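You operate a simulated robot arm through the tools that you are given. There is no shell and no other tool.

Carry out the task below with a simulated two-armed robot. There is one attempt and no reset: what you move stays moved.

JOB
Measure the raking lamp's light at 4 on the taped square.
Fine: swing the lamp to mark 2, dial at 4, switch on and leave it so; lay the black light meter on the square, read it and put it back on its stand.

Only the result counts: the job must be done as asked and must still hold three seconds after the hand-in. Knocking over, shifting, dropping, spilling or breaking anything else fails it.

ROBOT AND FRAMES
Two 7-joint arms with three-finger grippers on one trunk that stands fixed in place. Base frame: the origin is at the foot of the trunk, x ahead of it, y to its left, z up; the work surface is at about z = 80. Readings come in cm, rad, newtons and seconds.
The left shoulder is at [8.6, 12.6, 111], the right one opposite. With the tool pointing down near the work surface each hand reaches from about 38 to 86 cm from the base axis, measured 20 degrees to its own side. Payload 2.94 kg a hand.
The TCP of each hand is the grasp point between the finger pads, 3 cm short of the fingertips. In the tool frame z runs along the fingers and y along their closing line. Largest opening 12.8 cm; the body of the gripper starts 9.3 cm behind the TCP.
Orientation is that of the tool frame in the base frame, as a unit quaternion [x, y, z, w]. With the fingers straight down and closing along the base's y, the tool's x points along the base's -x, its y along +y and its z along -z.

CONTROLS
- The arms move only by the tool send_rows. It takes "left_commands", "right_commands" or both (then of equal length, played together; a hand with none holds still); each is a list of rows, each a list of 7 numbers: the turn, a rotation vector about the base's x, y, z in units of 4 degrees (1.0 is 4 degrees), then the shift along the base's x, y, z in units of 30 mm (1.0 is 30 mm), then the closure, from 0 (fully open) to 1 (shut). In form: [[ax, ay, az, tx, ty, tz, jaw], ...]. A call has 1 to 20 rows; each row shifts and turns the commanded pose from where the row before left it. A call with a number of a shift or a turn outside -1 to 1 is refused whole. Each row takes 0.2 s and may step no farther than 5 cm and 0.15 rad from the row before; otherwise, or with a gripper value out of range, the whole call is refused. A pose out of reach is approached as far as the arm can. The call stops where the force on the tool passes 90 N (or 10 N more than at its start, if that is more) or the arm is blocked; 0.2 s more then pass. Each finger halts on what it meets, pressing with about 41 N; the grip force reading is that of the motor and also rises with nothing between the fingers. The clock runs only during rows and for 0.2 s after the last one: add rows that do not move to give the fingers time. The reply holds the time, the measured pose of the TCP, the force on the tool along the base axes, the opening and the grip force, in the units named above and with some noise, with the torque about the TCP (base axes, N m) and any sound that the robot's microphone picked up.
- Cameras (640 x 400 px; columns grow to the right, rows downward): "scene" is now at [21.99, -3.48, 129.21]; the picture's right is [-0.23, -0.97, 0.00], its down [-0.43, 0.10, -0.90] and it looks along [0.87, -0.21, -0.44] (base axes); focal length 214 px, centre (320, 200). "left" rides on the left gripper at [6.9, 1.5, -12] in its tool frame; the picture's right is [-0.21, 0.98, 0.00], its down [-0.82, -0.18, -0.54] and it looks along [-0.53, -0.12, 0.84] (tool axes); focal length 251 px, centre (320, 200). "right" rides on the right gripper at [6.9, -1.5, -12] in its tool frame; the picture's right is [0.21, 0.98, 0.00], its down [-0.82, 0.18, -0.54] and it looks along [-0.53, 0.12, 0.84] (tool axes); focal length 251 px, centre (320, 200). There is no depth. A picture from a camera that has moved, and an enlarged one, comes with that camera's place and axes in the base frame and with its lens. The place of the scene camera against the robot may be out by one fixed shift of up to 1.8 cm in any direction.
- grab_frame(camera): a new picture of that camera. No time passes.
- slide_trunk(by): slides the trunk up (or, below 0, down) by that many cm; the arms and the scene camera ride with it, the base frame stays. It gives what a move gives, with no picture.
- turn_head(pan, tilt): turns the head with the scene camera to pan (to the left, within 1.396 rad either way) and tilt (down, from -0.506 to 1.204), counted from straight ahead of the robot. It gives what a move gives.
- inspect(camera, box): a new picture of the part [left, top, right, bottom] of that camera's present view, enlarged. No time passes.
- close_job(): hands the job in; it is judged then, once.

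Places have to be worked out from the pictures, the camera data and where the tool is seen. Open the grippers and draw the arms clear of the work before you hand the job in, unless the task says otherwise.

The tools are called after "Request:" as a command line: name --argument value ..., lists and objects as JSON in quotes. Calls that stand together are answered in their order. send_rows: Moves the arms, as the interface text tells. Its arguments: {"type":"object","properties":{"left_commands":{"type":"array","items":{"type":"array","items":{"type":"number"}}},"right_commands":{"type":"array","items":{"type":"array","items":{"type":"number"}}}},"required":[]} The other tools are called the same way: slide_trunk (by) slides the trunk up or down; turn_head (pan, tilt) turns the head that bears the scene camera; grab_frame (camera) takes a picture; inspect (camera, box) takes an enlarged picture of a part of a camera's view; close_job () hands the job in.

At the start:

```text
time: 0.0
left_tcp_pos: [46.35, 15.69, 116.42]
left_orientation: [-0.001, 1.0, 0.0, 0.0]
left_contact_force: [0.3, 0.6, -0.4]
left_moment: [0.02, -0.02, -0.04]
left_grip_width: 12.78
left_gripper_force: 0.0
right_tcp_pos: [42.03, -24.74, 120.17]
right_orientation: [-0.001, 1.0, 0.002, 0.0]
right_contact_force: [0.2, -0.2, -0.2]
right_moment: [0.01, -0.02, -0.01]
right_grip_width: 12.79
right_gripper_force: 0.1
trunk travel left (down, up): [-32.5, 22.2]
head pan, tilt: [-0.236, 0.456]
```

scene: 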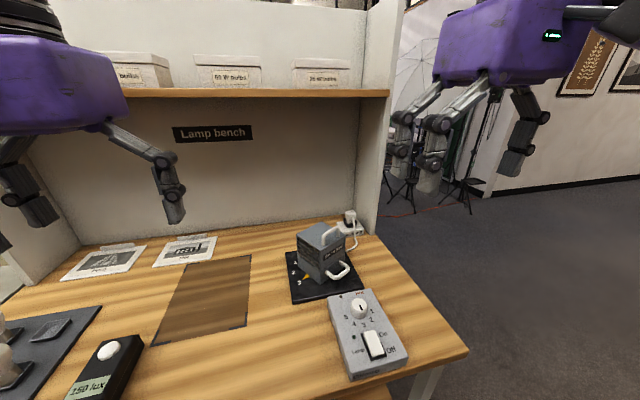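
right: 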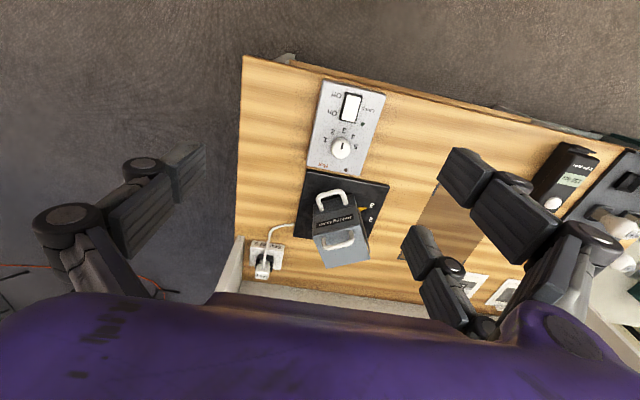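
left: 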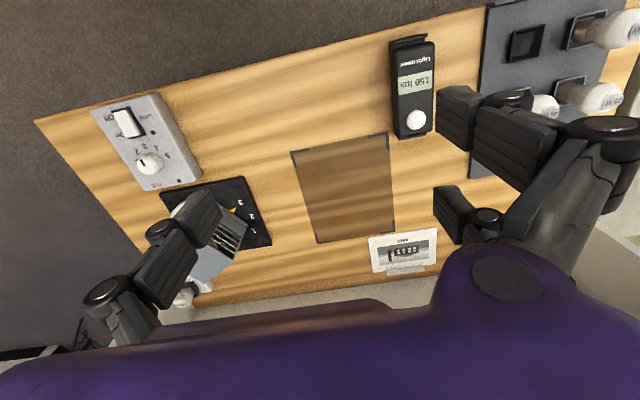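

I start by looking more closely at the lamp, the control box, the meter and the surroundings. No movement yet.

Request:
inspect --camera "scene" --box '[260, 200, 440, 390]'

Request:
inspect --camera "left" --box '[80, 80, 300, 280]'

Request:
inspect --camera "right" --box '[230, 60, 430, 280]'

Request:
inspect --camera "left" --box '[280, 0, 640, 280]'

Request:
inspect --camera "scene" --box '[0, 200, 260, 400]'

```text
2.11 times, centred on (350, 295) of scene
camera zoom: at [21.99, -3.48, 129.21], right [-0.23, -0.97, 0.0], down [-0.43, 0.1, -0.9], along [0.87, -0.21, -0.44], focal length 452 px, centre (257, 0)
```

zoom: 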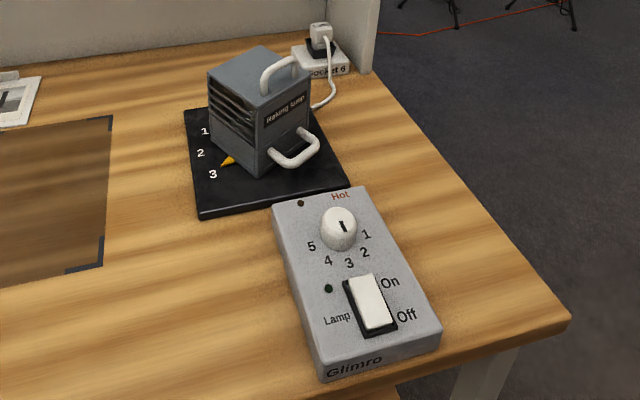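

```text
2.00 times, centred on (190, 180) of left
camera zoom: at [39.28, 17.34, 128.53], right [0.21, 0.98, 0.0], down [0.82, -0.18, 0.54], along [0.53, -0.12, -0.84], focal length 503 px, centre (580, 240)
```

zoom: 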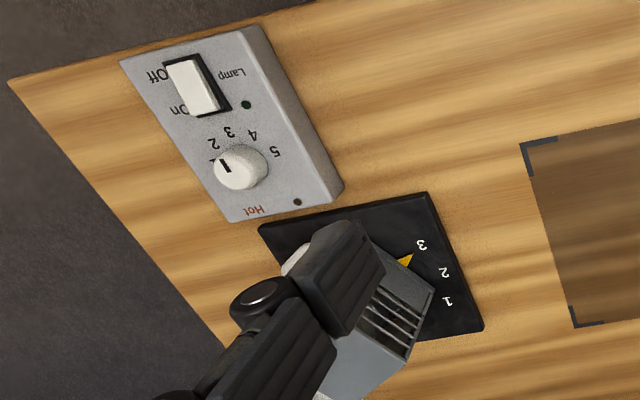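

```text
1.82 times, centred on (330, 170) of right
camera zoom: at [35.09, -26.41, 132.18], right [-0.21, 0.98, 0.0], down [0.82, 0.18, 0.54], along [0.53, 0.12, -0.84], focal length 457 px, centre (302, 254)
```

zoom: 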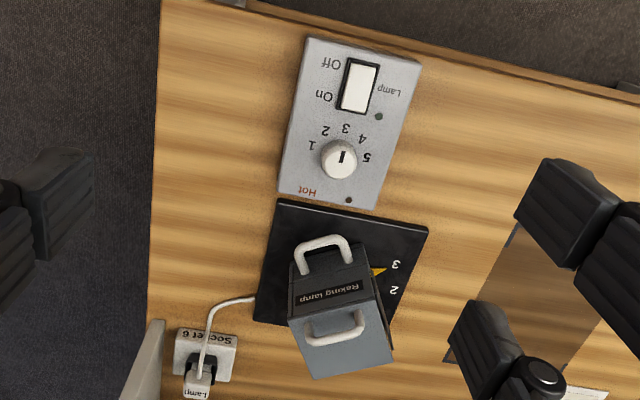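

```text
1.43 times, centred on (460, 140) of left
camera zoom: at [39.28, 17.34, 128.53], right [0.21, 0.98, 0.0], down [0.82, -0.18, 0.54], along [0.53, -0.12, -0.84], focal length 359 px, centre (120, 286)
```

zoom: 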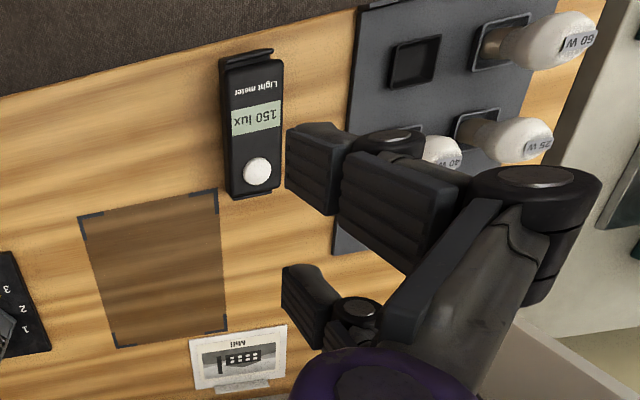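

```text
2.00 times, centred on (130, 300) of scene
camera zoom: at [21.99, -3.48, 129.21], right [-0.23, -0.97, 0.0], down [-0.43, 0.1, -0.9], along [0.87, -0.21, -0.44], focal length 429 px, centre (700, 0)
```

zoom: 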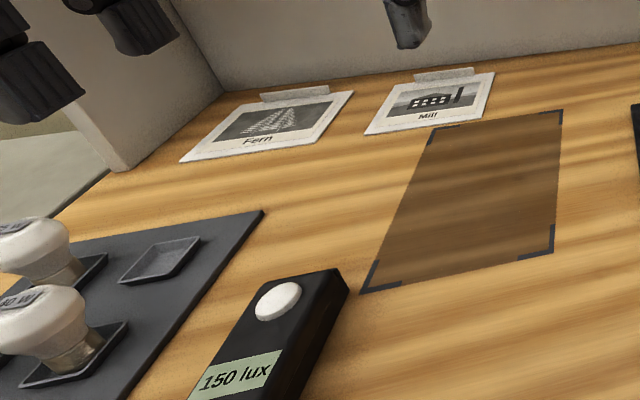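

The control box knob triangulates to about (52, -18.5, 85), the rocker to about (44.5, -18, 84.5) and the lamp plate to about (70, -13). The taped area is centred near (70, 17) and the meter is near (49, 31). I lower the right hand for a close look at the box with the wrist camera.

Request:
send_rows --right_commands '[[0, 0, 0, 0.05, 0.2, -0.9, 0], [0, 0, 0, 0.05, 0.2, -0.9, 0], [0, 0, 0, 0.05, 0.2, -0.9, 0], [0, 0, 0, 0.05, 0.2, -0.9, 0], [0, 0, 0, 0.05, 0.2, -0.9, 0], [0, 0, 0, 0.05, 0.2, -0.9, 0], [0, 0, 0, 0.05, 0.2, -0.9, 0], [0, 0, 0, 0, 0, 0, 0]]'

Request:
grab_frame --camera "right"

Request:
grab_frame --camera "scene"

```text
time: 1.8
left_tcp_pos: [46.09, 15.73, 116.61]
left_orientation: [-0.001, 1.0, -0.001, -0.001]
left_contact_force: [-0.8, 0.7, 0.1]
left_moment: [-0.01, 0.02, -0.01]
left_grip_width: 12.8
left_gripper_force: 0.1
right_tcp_pos: [42.92, -20.7, 101.42]
right_orientation: [0.001, 1.0, 0.001, 0.0]
right_contact_force: [0.6, -0.3, 0.0]
right_moment: [0.02, -0.01, 0.03]
right_grip_width: 12.79
right_gripper_force: 0.2
trunk travel left (down, up): [-32.5, 22.2]
head pan, tilt: [-0.236, 0.456]
```

```text
taken
camera right: at [35.96, -22.25, 113.3], right [-0.21, 0.98, 0.0], down [0.82, 0.18, 0.54], along [0.53, 0.12, -0.84], focal length 251 px, centre (320, 200)
```

right: 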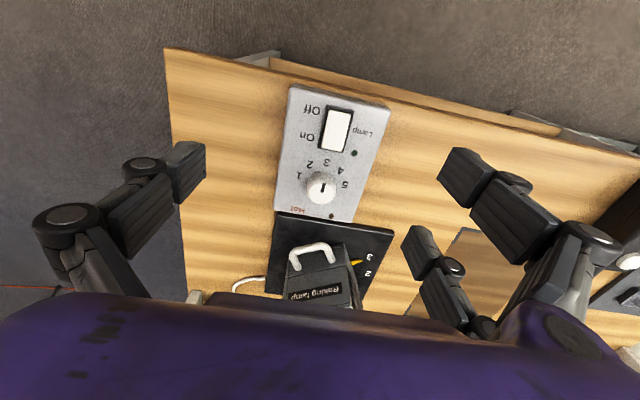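

```text
taken
camera scene: at [21.96, -3.47, 129.22], right [-0.23, -0.97, 0.0], down [-0.43, 0.1, -0.9], along [0.87, -0.21, -0.44], focal length 214 px, centre (320, 200)
```

scene: 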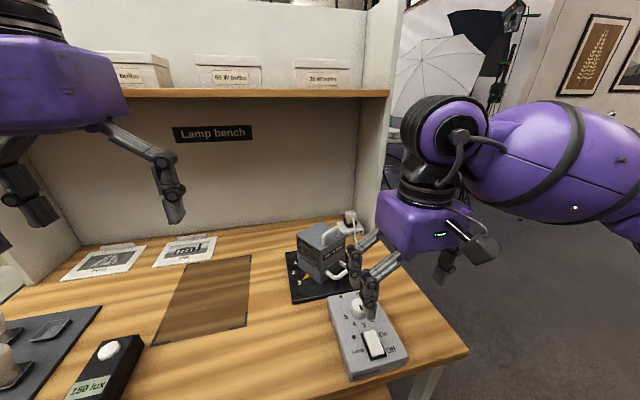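

The hand is at (42.9, -20.7, 101.4). I enlarge the box in the wrist view.

Request:
inspect --camera "right" --box '[260, 70, 410, 230]'

Request:
inspect --camera "right" --box '[250, 190, 410, 310]'

Request:
inspect --camera "right" --box '[280, 150, 380, 220]'

```text
2.50 times, centred on (335, 150) of right
camera zoom: at [35.96, -22.25, 113.3], right [-0.21, 0.98, 0.0], down [0.82, 0.18, 0.54], along [0.53, 0.12, -0.84], focal length 629 px, centre (282, 325)
```

zoom: 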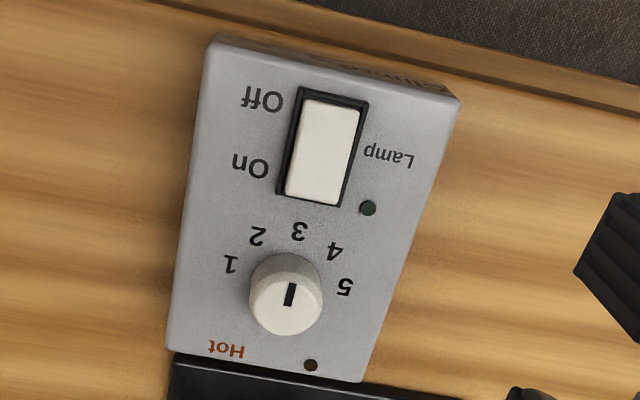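

```text
3.33 times, centred on (330, 250) of right
camera zoom: at [35.96, -22.25, 113.3], right [-0.21, 0.98, 0.0], down [0.82, 0.18, 0.54], along [0.53, 0.12, -0.84], focal length 838 px, centre (287, 33)
```

zoom: 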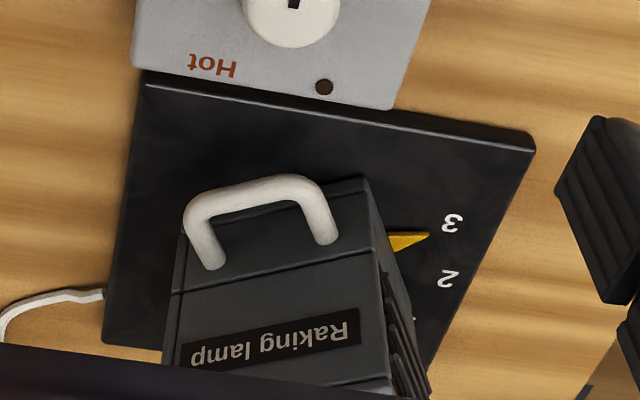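

```text
5.71 times, centred on (330, 185) of right
camera zoom: at [35.96, -22.25, 113.3], right [-0.21, 0.98, 0.0], down [0.82, 0.18, 0.54], along [0.53, 0.12, -0.84], focal length 1437 px, centre (263, 286)
```

zoom: 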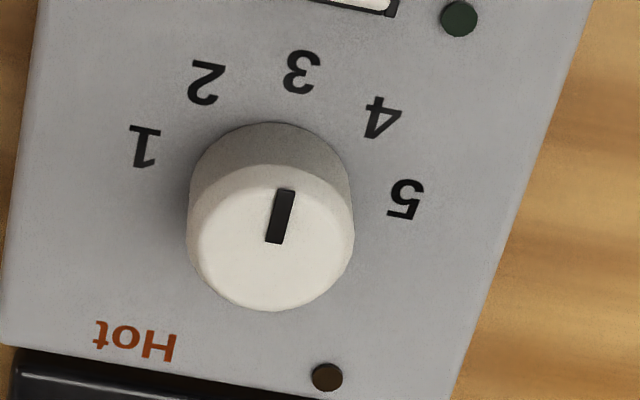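

The dial points at 3 now. The digits sit 40° apart around a centre near (52.0, -18.35), with 4 lying 40° toward +y (negative turn about z). The rocker is at Off. I bring the right hand over the knob with the jaw partly closed and check the alignment before going down.

Request:
send_rows --right_commands '[[0, 0, 0, 0.746, 0.183, -0.61, 0.2], [0, 0, 0, 0.746, 0.183, -0.61, 0.45], [0, 0, 0, 0.746, 0.183, -0.61, 0.45], [0, 0, 0, 0.746, 0.183, -0.61, 0.45], [0, 0, 0, 0, 0, 0, 0.45], [0, 0, 0, 0, 0, 0, 0.45]]'

Request:
grab_frame --camera "right"

Request:
inspect --camera "scene" --box '[260, 200, 440, 390]'

```text
time: 3.2
left_tcp_pos: [46.27, 15.75, 116.53]
left_orientation: [-0.001, 1.0, -0.001, 0.0]
left_contact_force: [-0.6, 0.5, 0.1]
left_moment: [0.05, 0.04, 0.03]
left_grip_width: 12.8
left_gripper_force: 0.0
right_tcp_pos: [51.96, -18.46, 93.97]
right_orientation: [0.001, 1.0, 0.0, 0.001]
right_contact_force: [0.9, 0.0, -0.5]
right_moment: [0.01, 0.05, 0.01]
right_grip_width: 7.04
right_gripper_force: 0.0
trunk travel left (down, up): [-32.5, 22.2]
head pan, tilt: [-0.236, 0.456]
```

```text
taken
camera right: at [45.1, -20.06, 106.04], right [-0.21, 0.98, 0.0], down [0.82, 0.18, 0.54], along [0.53, 0.12, -0.84], focal length 251 px, centre (320, 200)
```

right: 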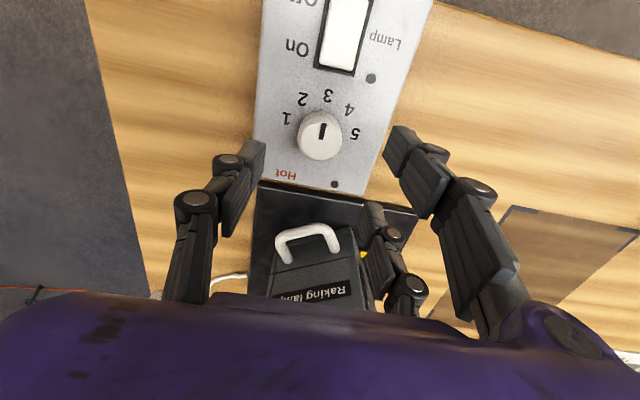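

```text
2.11 times, centred on (350, 295) of scene
camera zoom: at [22.02, -3.48, 129.21], right [-0.23, -0.97, 0.0], down [-0.43, 0.1, -0.9], along [0.87, -0.21, -0.44], focal length 452 px, centre (257, 0)
```

zoom: 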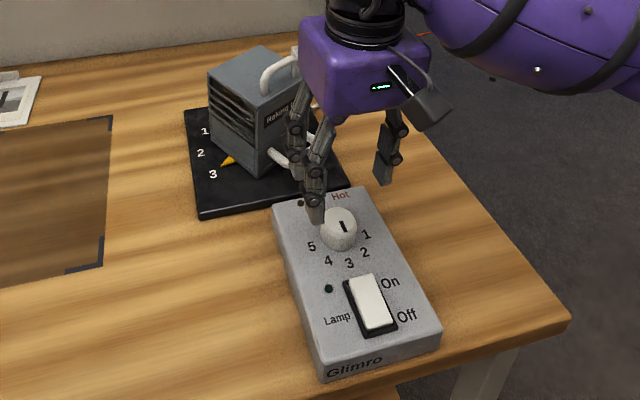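

The hand is centred above the knob. I enlarge the view to fine-check the knob centre and height before descending.

Request:
inspect --camera "right" --box '[240, 60, 420, 240]'

```text
2.22 times, centred on (330, 150) of right
camera zoom: at [45.1, -20.06, 106.04], right [-0.21, 0.98, 0.0], down [0.82, 0.18, 0.54], along [0.53, 0.12, -0.84], focal length 559 px, centre (298, 311)
```

zoom: 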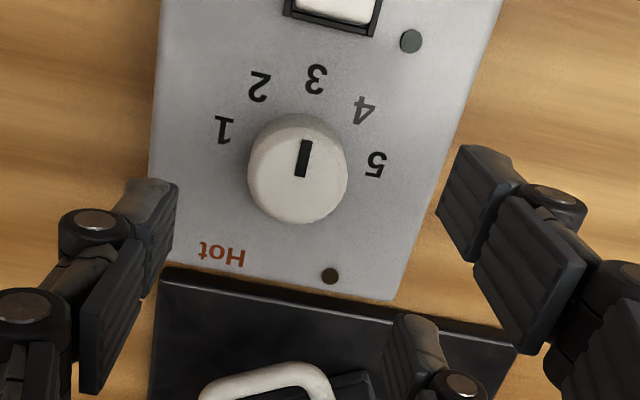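

The knob centre is at (52.0, -18.45), the plate is at z≈84 and the knob top at ≈86. I go down to TCP z≈87.6 (tips at ≈84.6) and close on the knob.

Request:
send_rows --right_commands '[[0, 0, 0, 0, 0, -0.7, 0.45], [0, 0, 0, 0, 0, -0.7, 0.45], [0, 0, 0, 0, 0, -0.4, 0.45], [0, 0, 0, 0, 0, -0.3, 0.45], [0, 0, 0, 0, 0, 0, 0.45], [0, 0, 0, 0, 0, 0, 0.6], [0, 0, 0, 0, 0, 0, 0.75], [0, 0, 0, 0, 0, 0, 1], [0, 0, 0, 0, 0, 0, 1]]'

Request:
grab_frame --camera "right"

Request:
inspect --camera "scene" --box '[260, 200, 440, 390]'

```text
time: 5.2
left_tcp_pos: [46.26, 15.39, 116.65]
left_orientation: [-0.001, 1.0, 0.001, -0.001]
left_contact_force: [-0.5, 0.1, 0.3]
left_moment: [0.01, -0.02, 0.03]
left_grip_width: 12.81
left_gripper_force: 0.1
right_tcp_pos: [52.29, -19.16, 87.36]
right_orientation: [0.002, 1.0, -0.003, 0.0]
right_contact_force: [1.6, -35.1, 1.0]
right_moment: [-1.04, -0.46, -0.02]
right_grip_width: 2.34
right_gripper_force: 45.3
trunk travel left (down, up): [-32.5, 22.2]
head pan, tilt: [-0.236, 0.456]
```

```text
taken
camera right: at [45.14, -20.5, 99.56], right [-0.21, 0.98, 0.0], down [0.82, 0.18, 0.54], along [0.53, 0.11, -0.84], focal length 251 px, centre (320, 200)
```

right: 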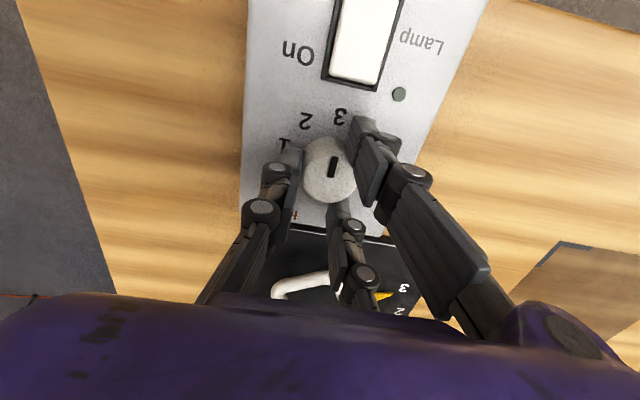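

```text
2.11 times, centred on (350, 295) of scene
camera zoom: at [21.99, -3.87, 129.21], right [-0.23, -0.97, 0.0], down [-0.43, 0.11, -0.9], along [0.87, -0.21, -0.44], focal length 452 px, centre (257, 0)
```

zoom: 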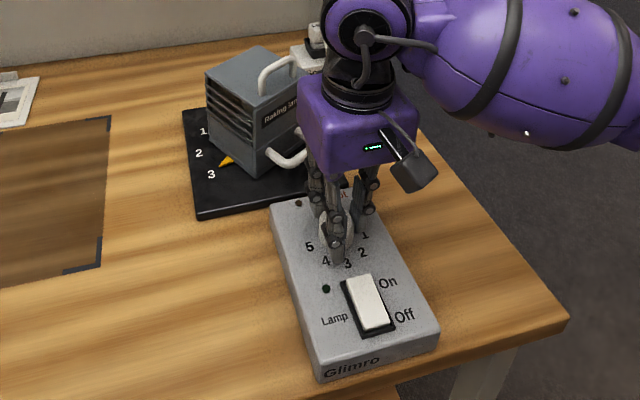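

The grip nests the knob between the paired fingers (width 2.34), so the hand centre should sit about 0.6 cm to -y of the knob. That offset explains the 35 N side force. I shift the hand -0.6 cm in y to relax it, then check the force before turning.

Request:
send_rows --right_commands '[[0, 0, 0, 0, -0.1, 0, 1], [0, 0, 0, 0, -0.1, 0, 1], [0, 0, 0, 0, 0, 0, 1]]'

```text
time: 6.0
left_tcp_pos: [46.32, 15.65, 116.57]
left_orientation: [-0.001, 1.0, 0.0, -0.001]
left_contact_force: [0.1, -0.3, 0.1]
left_moment: [-0.01, 0.02, 0.01]
left_grip_width: 12.79
left_gripper_force: 0.0
right_tcp_pos: [52.12, -19.24, 87.5]
right_orientation: [0.0, 1.0, 0.003, 0.0]
right_contact_force: [8.5, -14.0, -5.2]
right_moment: [-0.12, -0.17, -0.05]
right_grip_width: 2.14
right_gripper_force: 44.6
trunk travel left (down, up): [-32.5, 22.2]
head pan, tilt: [-0.236, 0.456]
```

Force dropped to 14 N. Now I turn the knob about its own centre by -20° as a first half and check.

Request:
send_rows --right_commands '[[0, 0, -1, -0.014, -0.02, 0, 1], [0, 0, -1, -0.014, -0.02, 0, 1], [0, 0, -1, -0.014, 0.002, 0, 1], [0, 0, -1, -0.014, 0.003, 0, 1], [0, 0, -1, -0.014, 0.004, 0, 1], [0, 0, 0, 0, 0, 0, 1]]'

Request:
inspect --camera "right" --box '[220, 40, 460, 260]'

```text
time: 7.4
left_tcp_pos: [46.27, 15.82, 116.7]
left_orientation: [-0.001, 1.0, 0.0, 0.0]
left_contact_force: [-0.7, -0.3, 0.0]
left_moment: [0.01, -0.02, 0.02]
left_grip_width: 12.81
left_gripper_force: 0.0
right_tcp_pos: [51.93, -19.12, 87.52]
right_orientation: [0.174, 0.985, 0.001, -0.001]
right_contact_force: [1.0, 0.2, -5.1]
right_moment: [0.49, 0.13, 0.02]
right_grip_width: 2.09
right_gripper_force: 45.2
trunk travel left (down, up): [-32.5, 22.2]
head pan, tilt: [-0.236, 0.456]
```

```text
1.82 times, centred on (340, 150) of right
camera zoom: at [44.86, -18.26, 99.58], right [0.13, 0.99, 0.0], down [0.83, -0.11, 0.54], along [0.53, -0.07, -0.84], focal length 457 px, centre (284, 291)
```

zoom: 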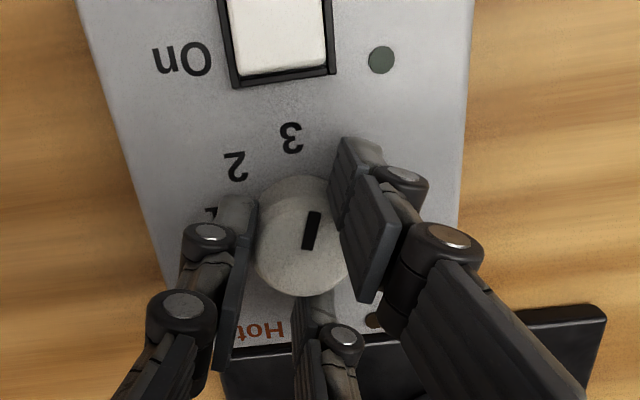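

The mark kept its place in the hand view while the plate turned, so the knob turns with the hand. I turn the remaining 20°.

Request:
send_rows --right_commands '[[0, 0, -1, -0.013, 0.006, 0, 1], [0, 0, -1, -0.013, 0.007, 0, 1], [0, 0, -1, -0.012, 0.008, 0, 1], [0, 0, -1, -0.012, 0.009, 0, 1], [0, 0, -1, -0.012, 0.01, 0, 1], [0, 0, 0, 0, 0, 0, 1]]'

Request:
inspect --camera "right" --box '[220, 40, 460, 260]'

Request:
inspect --camera "scene" --box '[260, 200, 440, 390]'

```text
time: 8.8
left_tcp_pos: [46.3, 15.76, 116.6]
left_orientation: [-0.001, 1.0, -0.001, 0.001]
left_contact_force: [0.6, 0.0, -0.2]
left_moment: [0.0, 0.03, 0.02]
left_grip_width: 12.8
left_gripper_force: 0.1
right_tcp_pos: [51.61, -19.09, 87.58]
right_orientation: [0.343, 0.939, 0.0, 0.0]
right_contact_force: [0.4, 2.6, -9.7]
right_moment: [0.39, -0.51, 0.0]
right_grip_width: 2.06
right_gripper_force: 45.1
trunk travel left (down, up): [-32.5, 22.2]
head pan, tilt: [-0.236, 0.456]
```

```text
1.82 times, centred on (340, 150) of right
camera zoom: at [45.37, -15.78, 99.57], right [0.46, 0.89, 0.0], down [0.74, -0.39, 0.54], along [0.48, -0.25, -0.84], focal length 457 px, centre (284, 291)
```

zoom: 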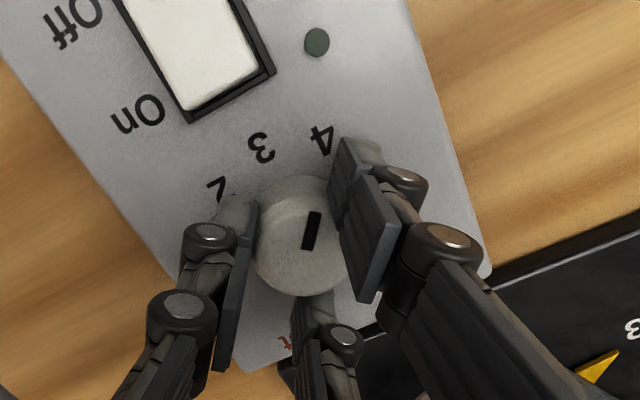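

```text
2.11 times, centred on (350, 295) of scene
camera zoom: at [22.06, -3.49, 129.2], right [-0.23, -0.97, 0.0], down [-0.43, 0.1, -0.9], along [0.87, -0.21, -0.44], focal length 452 px, centre (257, 0)
```

zoom: 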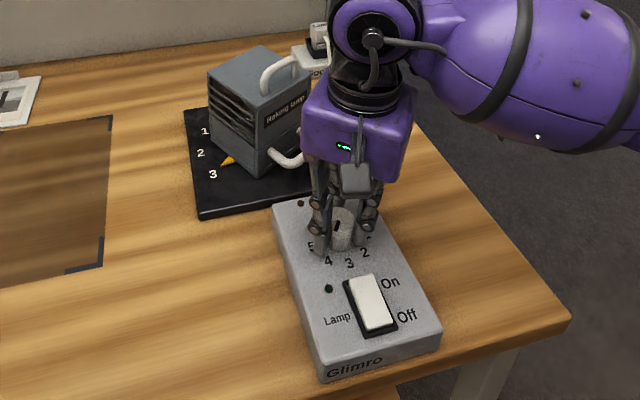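

The mark is about 39° from -x toward +y, i.e. on 4. I release the knob and rise straight up to verify.

Request:
send_rows --right_commands '[[0, 0, 0, 0, 0, 0, 0.7], [0, 0, 0, 0, 0, 0, 0.5], [0, 0, 0, 0, 0, 0, 0.4], [0, 0, 0, 0, 0, 0.7, 0.4], [0, 0, 0, 0, 0, 0.9, 0.4], [0, 0, 0, 0, 0, 0.9, 0.4], [0, 0, 0, 0, 0, 0, 0.4]]'

Request:
inspect --camera "right" --box '[220, 20, 460, 240]'

Request:
inspect --camera "scene" --box '[260, 200, 440, 390]'

```text
time: 10.4
left_tcp_pos: [46.28, 15.8, 116.55]
left_orientation: [-0.001, 1.0, -0.001, -0.001]
left_contact_force: [-0.3, 0.1, 0.5]
left_moment: [0.02, -0.02, 0.03]
left_grip_width: 12.79
left_gripper_force: 0.0
right_tcp_pos: [51.65, -19.09, 94.99]
right_orientation: [0.343, 0.939, 0.001, 0.001]
right_contact_force: [-0.5, -0.9, 1.1]
right_moment: [-0.01, -0.04, -0.02]
right_grip_width: 7.69
right_gripper_force: 0.0
trunk travel left (down, up): [-32.5, 22.2]
head pan, tilt: [-0.236, 0.456]
```

```text
1.82 times, centred on (340, 130) of right
camera zoom: at [45.34, -15.82, 107.09], right [0.46, 0.89, 0.0], down [0.74, -0.39, 0.54], along [0.48, -0.25, -0.84], focal length 457 px, centre (284, 327)
```

zoom: 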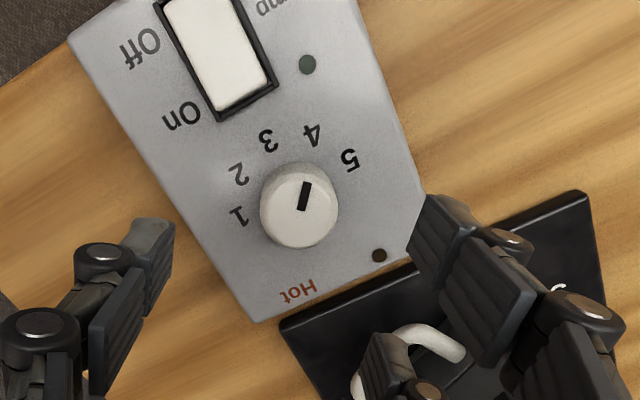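

```text
2.11 times, centred on (350, 295) of scene
camera zoom: at [22.01, -3.5, 129.21], right [-0.23, -0.97, 0.0], down [-0.43, 0.1, -0.9], along [0.87, -0.21, -0.44], focal length 452 px, centre (257, 0)
```

zoom: 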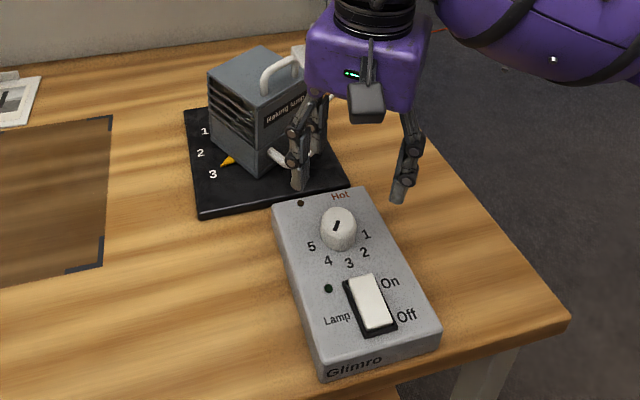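

The dial is confirmed on 4. Next I raise the right hand, turn it back and use its camera to study the lamp, pointer and marks from above.

Request:
send_rows --right_commands '[[0, 0, 1, 0, 0, 0.9, 0.3], [0, 0, 1, 0, 0, 0.9, 0.3], [0, 0, 1, 0, 0, 0.9, 0.2], [0, 0, 1, 0, 0, 0.9, 0.1], [0, 0, 1, 0.3, 0.1, 0.5, 0], [0, 0, 1, 0.3, 0.1, 0, 0], [0, 0, 1, 0.3, 0.1, 0, 0], [0, 0, 1, 0.3, 0.1, 0, 0], [0, 0, 1, 0.3, 0.1, 0, 0], [0, 0, 1, 0.3, 0.1, 0, 0], [0, 0, 0, 0, 0, 0, 0]]'

Request:
grab_frame --camera "right"

Request:
grab_frame --camera "scene"

```text
time: 12.8
left_tcp_pos: [46.12, 15.83, 116.48]
left_orientation: [-0.001, 1.0, -0.001, 0.0]
left_contact_force: [0.0, 0.0, 0.4]
left_moment: [0.0, 0.02, -0.02]
left_grip_width: 12.78
left_gripper_force: 0.0
right_tcp_pos: [57.1, -17.3, 107.47]
right_orientation: [0.0, 1.0, 0.001, 0.0]
right_contact_force: [-0.1, -0.4, 0.2]
right_moment: [0.01, 0.01, -0.02]
right_grip_width: 12.8
right_gripper_force: 0.1
trunk travel left (down, up): [-32.5, 22.2]
head pan, tilt: [-0.236, 0.456]
```

```text
taken
camera right: at [50.16, -18.87, 119.53], right [-0.21, 0.98, 0.0], down [0.82, 0.18, 0.54], along [0.53, 0.12, -0.84], focal length 251 px, centre (320, 200)
```

right: 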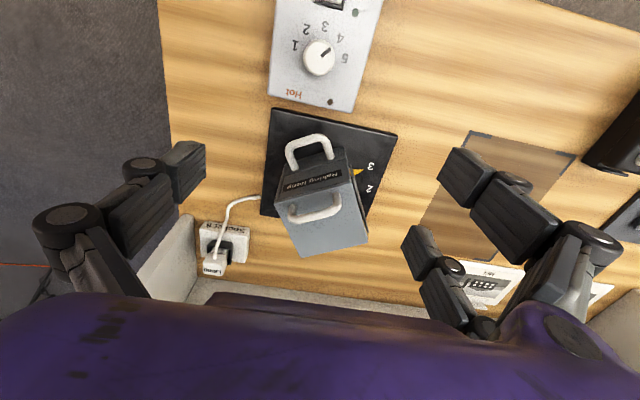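

```text
taken
camera scene: at [21.98, -3.49, 129.22], right [-0.23, -0.97, 0.0], down [-0.43, 0.1, -0.9], along [0.87, -0.21, -0.44], focal length 214 px, centre (320, 200)
```

scene: 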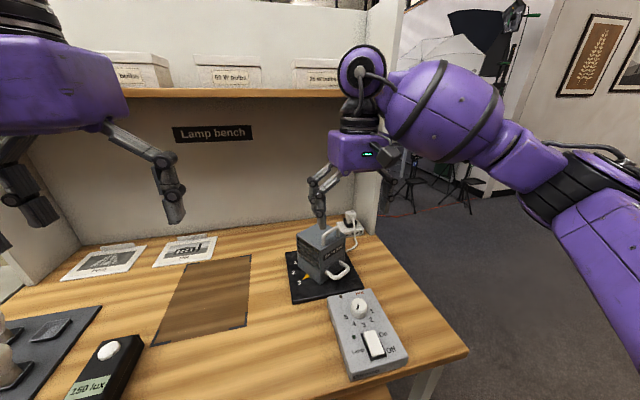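

Request:
inspect --camera "right" --box '[240, 90, 420, 270]'

Request:
inspect --camera "scene" --box '[270, 200, 390, 320]'

Request:
inspect --camera "left" --box '[130, 150, 300, 270]'

```text
2.22 times, centred on (330, 180) of right
camera zoom: at [50.16, -18.87, 119.53], right [-0.21, 0.98, 0.0], down [0.82, 0.18, 0.54], along [0.53, 0.12, -0.84], focal length 559 px, centre (298, 244)
```

zoom: 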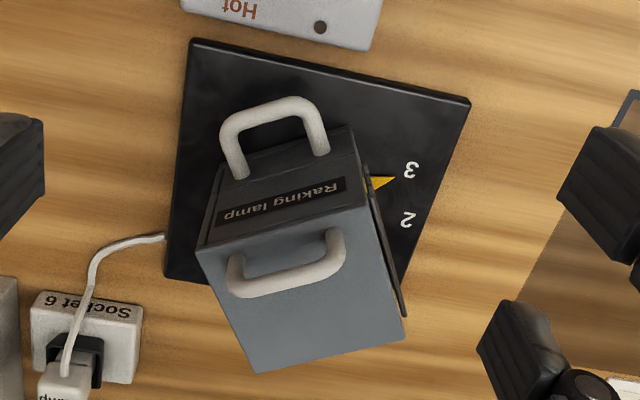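

```text
3.33 times, centred on (330, 260) of scene
camera zoom: at [21.98, -3.49, 129.22], right [-0.23, -0.97, 0.0], down [-0.43, 0.1, -0.9], along [0.87, -0.21, -0.44], focal length 715 px, centre (287, 0)
```

zoom: 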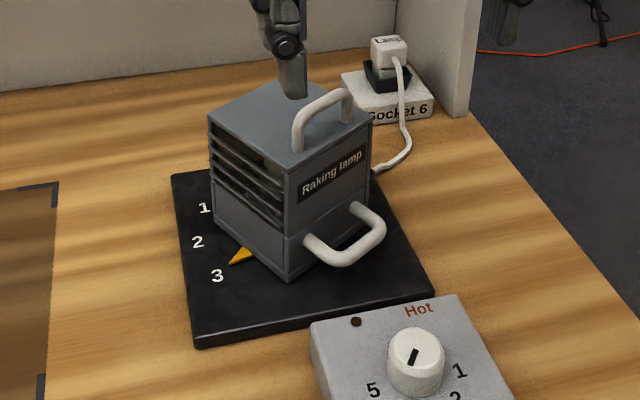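

```text
3.33 times, centred on (215, 210) of left
camera zoom: at [39.26, 17.33, 128.54], right [0.21, 0.98, 0.0], down [0.82, -0.18, 0.54], along [0.53, -0.12, -0.84], focal length 838 px, centre (670, 167)
```

zoom: 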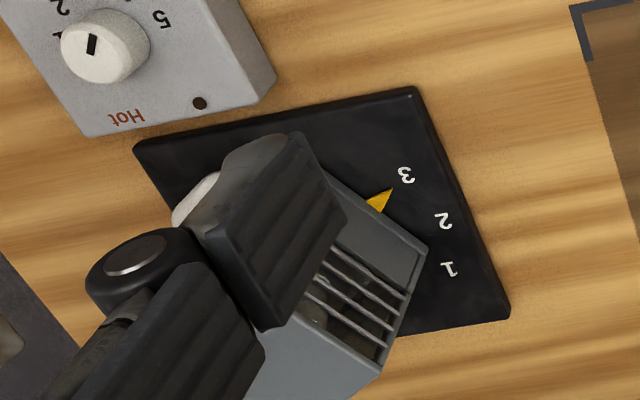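

The pointer is on 3, about 28° from mark 2. The lamp pivots at about (70.3, -13.9), so it needs -28° about z. I plan to grip the top handle bar, which runs along (-0.47, 0.88) near (67.2, -15.6, ~95.5), and turn it about the pivot. I turn the hand -62° above the handle and look from there.

Request:
send_rows --right_commands '[[0, 0, -0.97, 0.2, 0.035, 0, 0], [0, 0, -0.97, 0.2, 0.035, 0, 0], [0, 0, -0.97, 0.2, 0.035, 0, 0], [0, 0, -0.97, 0.2, 0.035, 0, 0], [0, 0, -0.97, 0.2, 0.035, 0, 0], [0, 0, -0.97, 0.2, 0.035, 0, 0], [0, 0, -0.97, 0.2, 0.035, 0, 0], [0, 0, -0.97, 0.2, 0.035, 0, 0], [0, 0, -0.97, 0.2, 0.035, 0, 0], [0, 0, -0.97, 0.2, 0.035, 0, 0], [0, 0, -0.97, 0.2, 0.035, 0, 0], [0, 0, -0.97, 0.2, 0.035, 0, 0], [0, 0, -0.97, 0.2, 0.035, 0, 0], [0, 0, -0.97, 0.2, 0.035, 0, 0], [0, 0, -0.97, 0.2, 0.035, 0, 0], [0, 0, -0.97, 0.2, 0.035, 0, 0], [0, 0, 0, 0, 0, 0, 0]]'

Request:
grab_frame --camera "right"

Request:
grab_frame --camera "scene"

```text
time: 16.4
left_tcp_pos: [46.3, 15.78, 116.64]
left_orientation: [-0.001, 1.0, -0.001, -0.001]
left_contact_force: [-0.1, 0.1, -1.0]
left_moment: [0.01, -0.01, 0.01]
left_grip_width: 12.8
left_gripper_force: 0.0
right_tcp_pos: [66.53, -15.48, 107.36]
right_orientation: [0.516, 0.856, 0.0, 0.001]
right_contact_force: [0.7, 0.2, 0.3]
right_moment: [-0.01, 0.0, 0.0]
right_grip_width: 12.83
right_gripper_force: 0.0
trunk travel left (down, up): [-32.5, 22.2]
head pan, tilt: [-0.236, 0.456]
```

```text
taken
camera right: at [62.04, -10.11, 119.41], right [0.76, 0.65, 0.0], down [0.54, -0.64, 0.54], along [0.35, -0.41, -0.84], focal length 251 px, centre (320, 200)
```

right: 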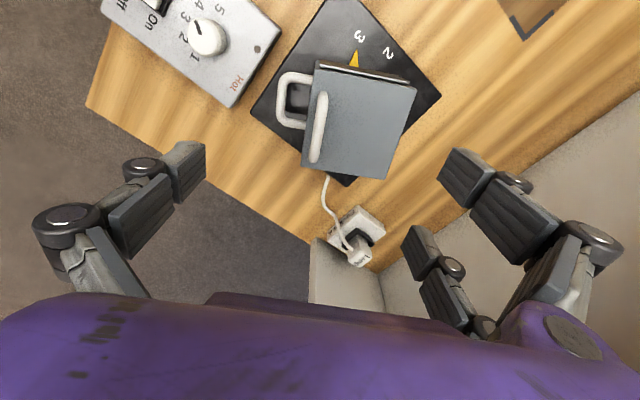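

```text
taken
camera scene: at [21.98, -3.49, 129.22], right [-0.23, -0.97, 0.0], down [-0.43, 0.1, -0.9], along [0.87, -0.21, -0.44], focal length 214 px, centre (320, 200)
```

scene: 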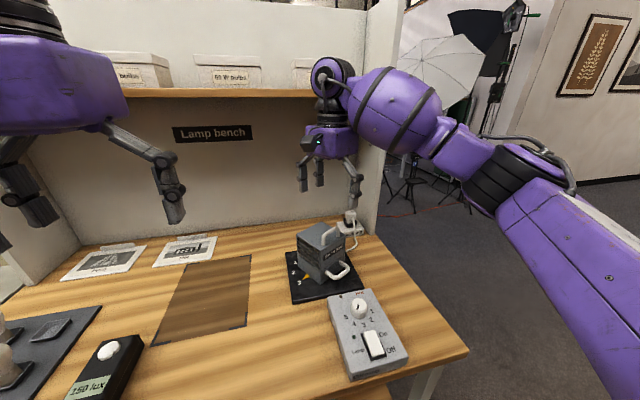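

Good view of the lamp from its left side. I enlarge it to locate the top handle exactly.

Request:
inspect --camera "right" --box '[240, 10, 450, 200]'

Request:
inspect --camera "scene" --box '[270, 200, 390, 320]'

```text
2.11 times, centred on (345, 105) of right
camera zoom: at [62.04, -10.11, 119.41], right [0.76, 0.65, 0.0], down [0.54, -0.64, 0.54], along [0.35, -0.41, -0.84], focal length 529 px, centre (267, 400)
```

zoom: 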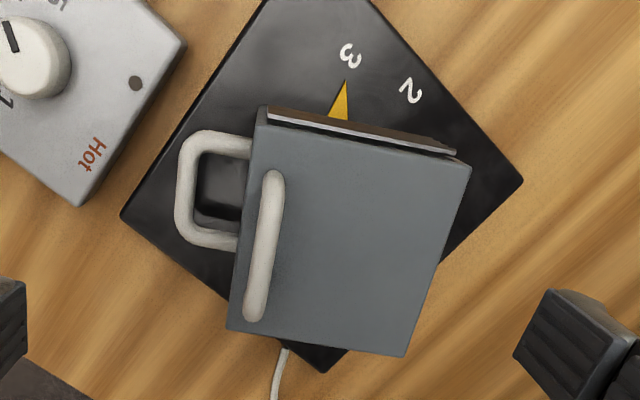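

```text
3.33 times, centred on (330, 260) of scene
camera zoom: at [21.98, -3.49, 129.22], right [-0.23, -0.97, 0.0], down [-0.43, 0.1, -0.9], along [0.87, -0.21, -0.44], focal length 715 px, centre (287, 0)
```

zoom: 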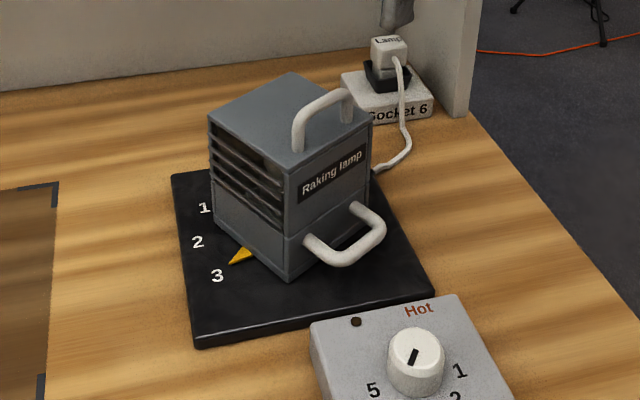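

Two views triangulate the top handle bar to a centre of (66.5, -15.6, 96.4), lamp yaw about 30° and lamp top z≈92.6. I align the hand, close the jaw to about 6 cm and descend to just above the bar.

Request:
send_rows --right_commands '[[0, 0, 0.5, 0, 0, -0.5, 0.3], [0, 0, 0, 0, -0.03, -0.7, 0.5], [0, 0, 0, 0, 0, -0.7, 0.5], [0, 0, 0, 0, 0, -0.6, 0.5], [0, 0, 0, 0, 0, 0, 0.5]]'

Request:
grab_frame --camera "right"

Request:
inspect --camera "scene" --box '[270, 180, 390, 300]'

```text
time: 17.6
left_tcp_pos: [46.22, 15.81, 116.46]
left_orientation: [-0.001, 1.0, -0.001, 0.0]
left_contact_force: [0.1, 0.4, 0.5]
left_moment: [0.02, 0.02, 0.02]
left_grip_width: 12.83
left_gripper_force: 0.2
right_tcp_pos: [66.73, -15.46, 99.95]
right_orientation: [0.501, 0.866, 0.0, 0.001]
right_contact_force: [0.1, 0.0, -0.4]
right_moment: [0.03, 0.02, 0.01]
right_grip_width: 6.39
right_gripper_force: 0.0
trunk travel left (down, up): [-32.5, 22.2]
head pan, tilt: [-0.236, 0.456]
```

```text
taken
camera right: at [61.82, -10.3, 112.07], right [0.74, 0.67, 0.0], down [0.57, -0.62, 0.54], along [0.36, -0.4, -0.84], focal length 251 px, centre (320, 200)
```

right: 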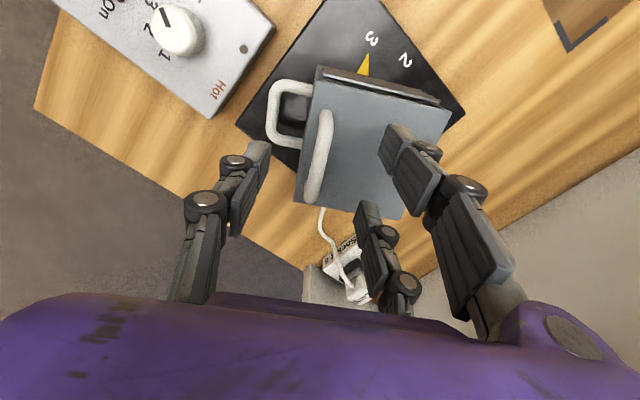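

```text
3.33 times, centred on (330, 240) of scene
camera zoom: at [21.97, -3.47, 129.22], right [-0.23, -0.97, 0.0], down [-0.43, 0.1, -0.9], along [0.87, -0.21, -0.44], focal length 715 px, centre (287, 67)
```

zoom: 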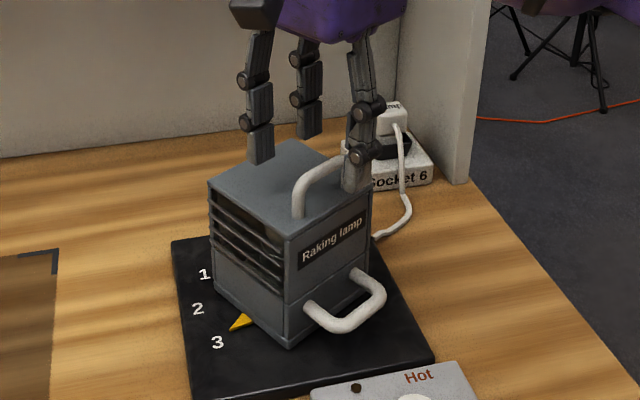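

Bar centre measures about (66.55, -15.4) and lies under the TCP. I descend 3.3 cm and close on the bar.

Request:
send_rows --right_commands '[[0, 0, 0, -0.02, 0, -0.4, 0.5], [0, 0, 0, -0.02, 0, -0.4, 0.5], [0, 0, 0, 0, 0, -0.3, 0.5], [0, 0, 0, 0, 0, 0, 0.6], [0, 0, 0, 0, 0, 0, 0.75], [0, 0, 0, 0, 0, 0, 0.9], [0, 0, 0, 0, 0, 0, 1], [0, 0, 0, 0, 0, 0, 1]]'

Request:
grab_frame --camera "right"

Request:
inspect --camera "scene" --box '[270, 180, 390, 300]'

```text
time: 19.4
left_tcp_pos: [46.31, 15.75, 116.49]
left_orientation: [0.0, 1.0, -0.001, 0.0]
left_contact_force: [-0.4, 0.4, 0.5]
left_moment: [-0.05, 0.03, 0.01]
left_grip_width: 12.81
left_gripper_force: 0.0
right_tcp_pos: [66.64, -15.47, 96.7]
right_orientation: [0.502, 0.865, 0.002, 0.001]
right_contact_force: [8.2, 3.9, 1.3]
right_moment: [0.39, -1.05, 0.02]
right_grip_width: 0.86
right_gripper_force: 36.4
trunk travel left (down, up): [-32.5, 22.2]
head pan, tilt: [-0.236, 0.456]
```

```text
taken
camera right: at [61.79, -10.28, 108.6], right [0.74, 0.67, 0.0], down [0.56, -0.62, 0.54], along [0.37, -0.4, -0.84], focal length 251 px, centre (320, 200)
```

right: 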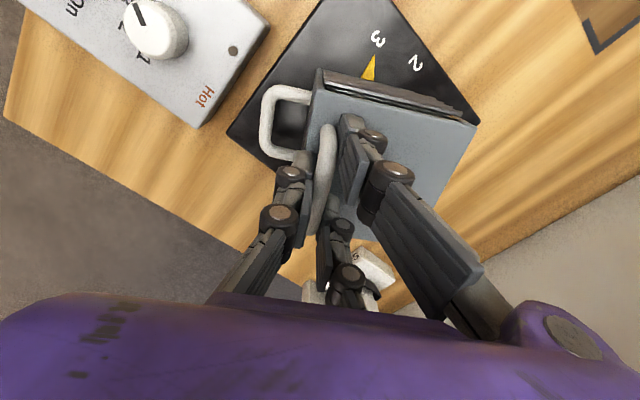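

```text
3.33 times, centred on (330, 240) of scene
camera zoom: at [22.07, -3.44, 129.2], right [-0.23, -0.97, 0.0], down [-0.43, 0.1, -0.9], along [0.87, -0.21, -0.44], focal length 715 px, centre (287, 67)
```

zoom: 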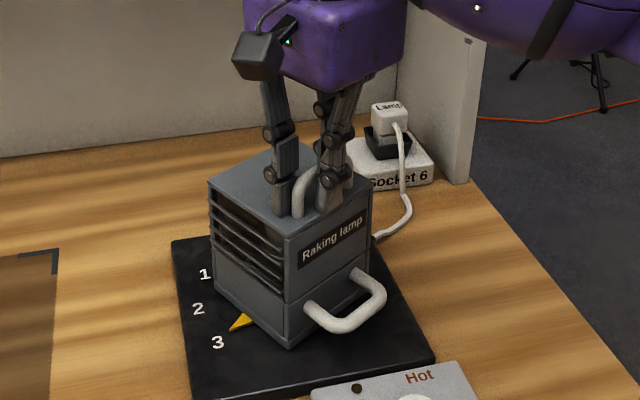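

The bar is gripped (width 0.86, small forces). I start the swing about the pivot: three rows of -4° each, then check force and picture.

Request:
send_rows --right_commands '[[0, 0, -1, -0.03, 0.087, 0, 1], [0, 0, -1, -0.024, 0.089, 0, 1], [0, 0, -1, -0.018, 0.091, 0, 1], [0, 0, 0, 0, 0, 0, 1]]'

Request:
inspect --camera "right" --box '[220, 0, 500, 200]'

Request:
inspect --camera "scene" --box '[270, 200, 390, 320]'

```text
time: 20.4
left_tcp_pos: [46.42, 15.79, 116.5]
left_orientation: [-0.002, 1.0, -0.002, -0.001]
left_contact_force: [0.2, 0.2, 0.6]
left_moment: [0.03, -0.02, -0.01]
left_grip_width: 12.79
left_gripper_force: 0.0
right_tcp_pos: [66.27, -14.72, 96.51]
right_orientation: [0.589, 0.808, 0.0, 0.0]
right_contact_force: [10.6, 3.8, 0.0]
right_moment: [0.55, -1.02, 0.07]
right_grip_width: 0.87
right_gripper_force: 36.5
trunk travel left (down, up): [-32.5, 22.2]
head pan, tilt: [-0.236, 0.456]
```

```text
2.00 times, centred on (360, 100) of right
camera zoom: at [62.76, -8.65, 108.58], right [0.86, 0.5, 0.0], down [0.42, -0.73, 0.54], along [0.27, -0.47, -0.84], focal length 503 px, centre (240, 400)
```

zoom: 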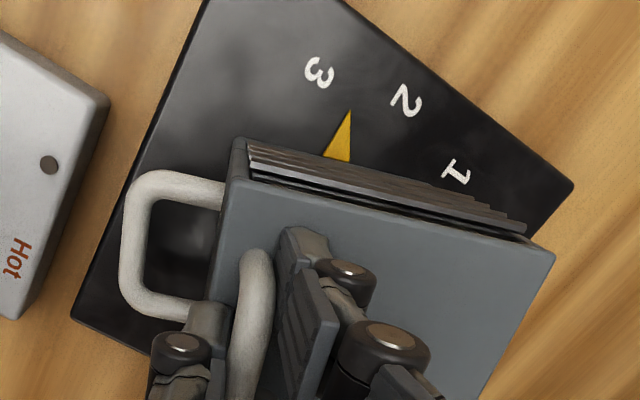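

```text
3.33 times, centred on (330, 260) of scene
camera zoom: at [22.11, -3.44, 129.19], right [-0.23, -0.97, 0.0], down [-0.43, 0.1, -0.9], along [0.87, -0.21, -0.44], focal length 715 px, centre (287, 0)
```

zoom: 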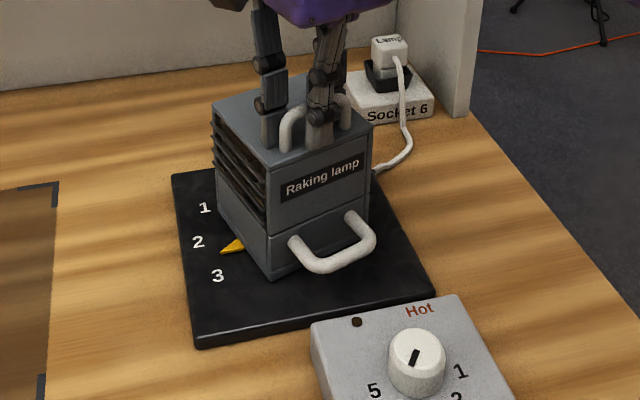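

The lamp swings freely, the plate stays put, and the pointer is now about 18° from 2. I turn the remaining 18°.

Request:
send_rows --right_commands '[[0, 0, -1, -0.012, 0.092, 0, 1], [0, 0, -1, -0.005, 0.092, 0, 1], [0, 0, -1, 0.001, 0.093, 0, 1], [0, 0, -1, 0.008, 0.092, 0, 1], [0, 0, -0.5, 0.006, 0.046, 0, 1], [0, 0, 0, 0, 0, 0, 1], [0, 0, 0, 0, 0, 0, 1]]'

Request:
inspect --camera "right" --box '[220, 0, 500, 200]'

Request:
inspect --camera "scene" --box '[270, 200, 390, 320]'

Request:
inspect --camera "left" --box '[130, 150, 300, 270]'

```text
time: 22.0
left_tcp_pos: [46.27, 15.78, 116.6]
left_orientation: [-0.001, 1.0, -0.001, -0.001]
left_contact_force: [0.0, -0.4, -0.7]
left_moment: [-0.01, 0.03, 0.0]
left_grip_width: 12.83
left_gripper_force: 0.1
right_tcp_pos: [66.42, -13.71, 96.64]
right_orientation: [0.709, 0.705, 0.0, 0.001]
right_contact_force: [6.7, -1.8, 2.8]
right_moment: [-0.2, -1.0, -0.02]
right_grip_width: 0.86
right_gripper_force: 36.0
trunk travel left (down, up): [-32.5, 22.2]
head pan, tilt: [-0.236, 0.456]
```

```text
2.00 times, centred on (360, 100) of right
camera zoom: at [64.84, -6.67, 108.65], right [0.98, 0.21, 0.0], down [0.18, -0.82, 0.54], along [0.12, -0.53, -0.84], focal length 503 px, centre (240, 400)
```

zoom: 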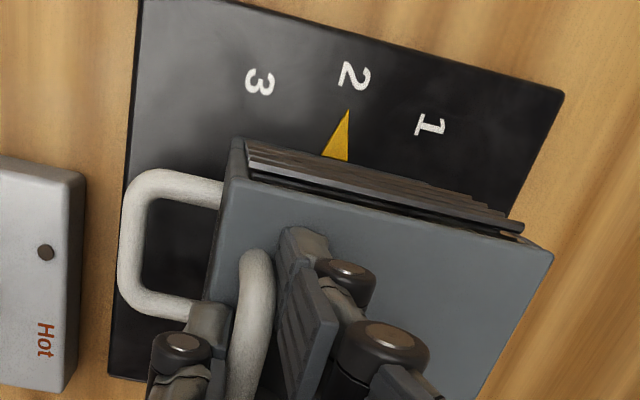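

```text
3.33 times, centred on (330, 260) of scene
camera zoom: at [22.06, -3.51, 129.2], right [-0.23, -0.97, 0.0], down [-0.43, 0.1, -0.9], along [0.87, -0.21, -0.44], focal length 715 px, centre (287, 0)
```

zoom: 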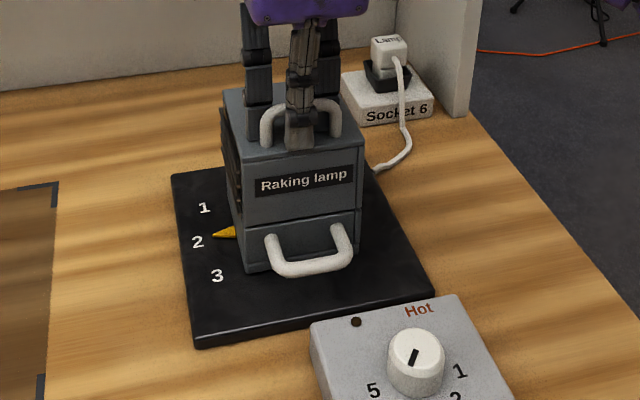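

```text
3.33 times, centred on (215, 210) of left
camera zoom: at [39.35, 17.32, 128.52], right [0.21, 0.98, 0.0], down [0.82, -0.18, 0.54], along [0.53, -0.12, -0.84], focal length 838 px, centre (670, 167)
```

zoom: 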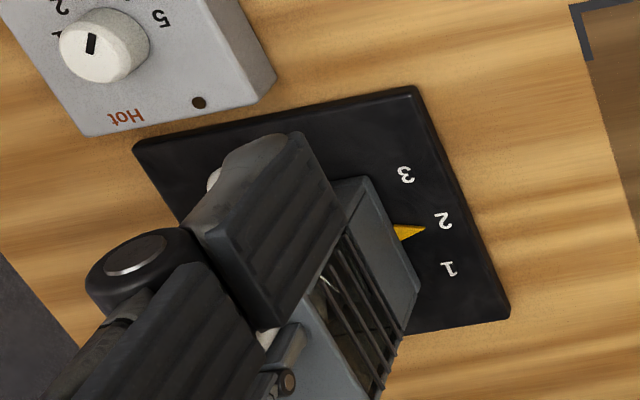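

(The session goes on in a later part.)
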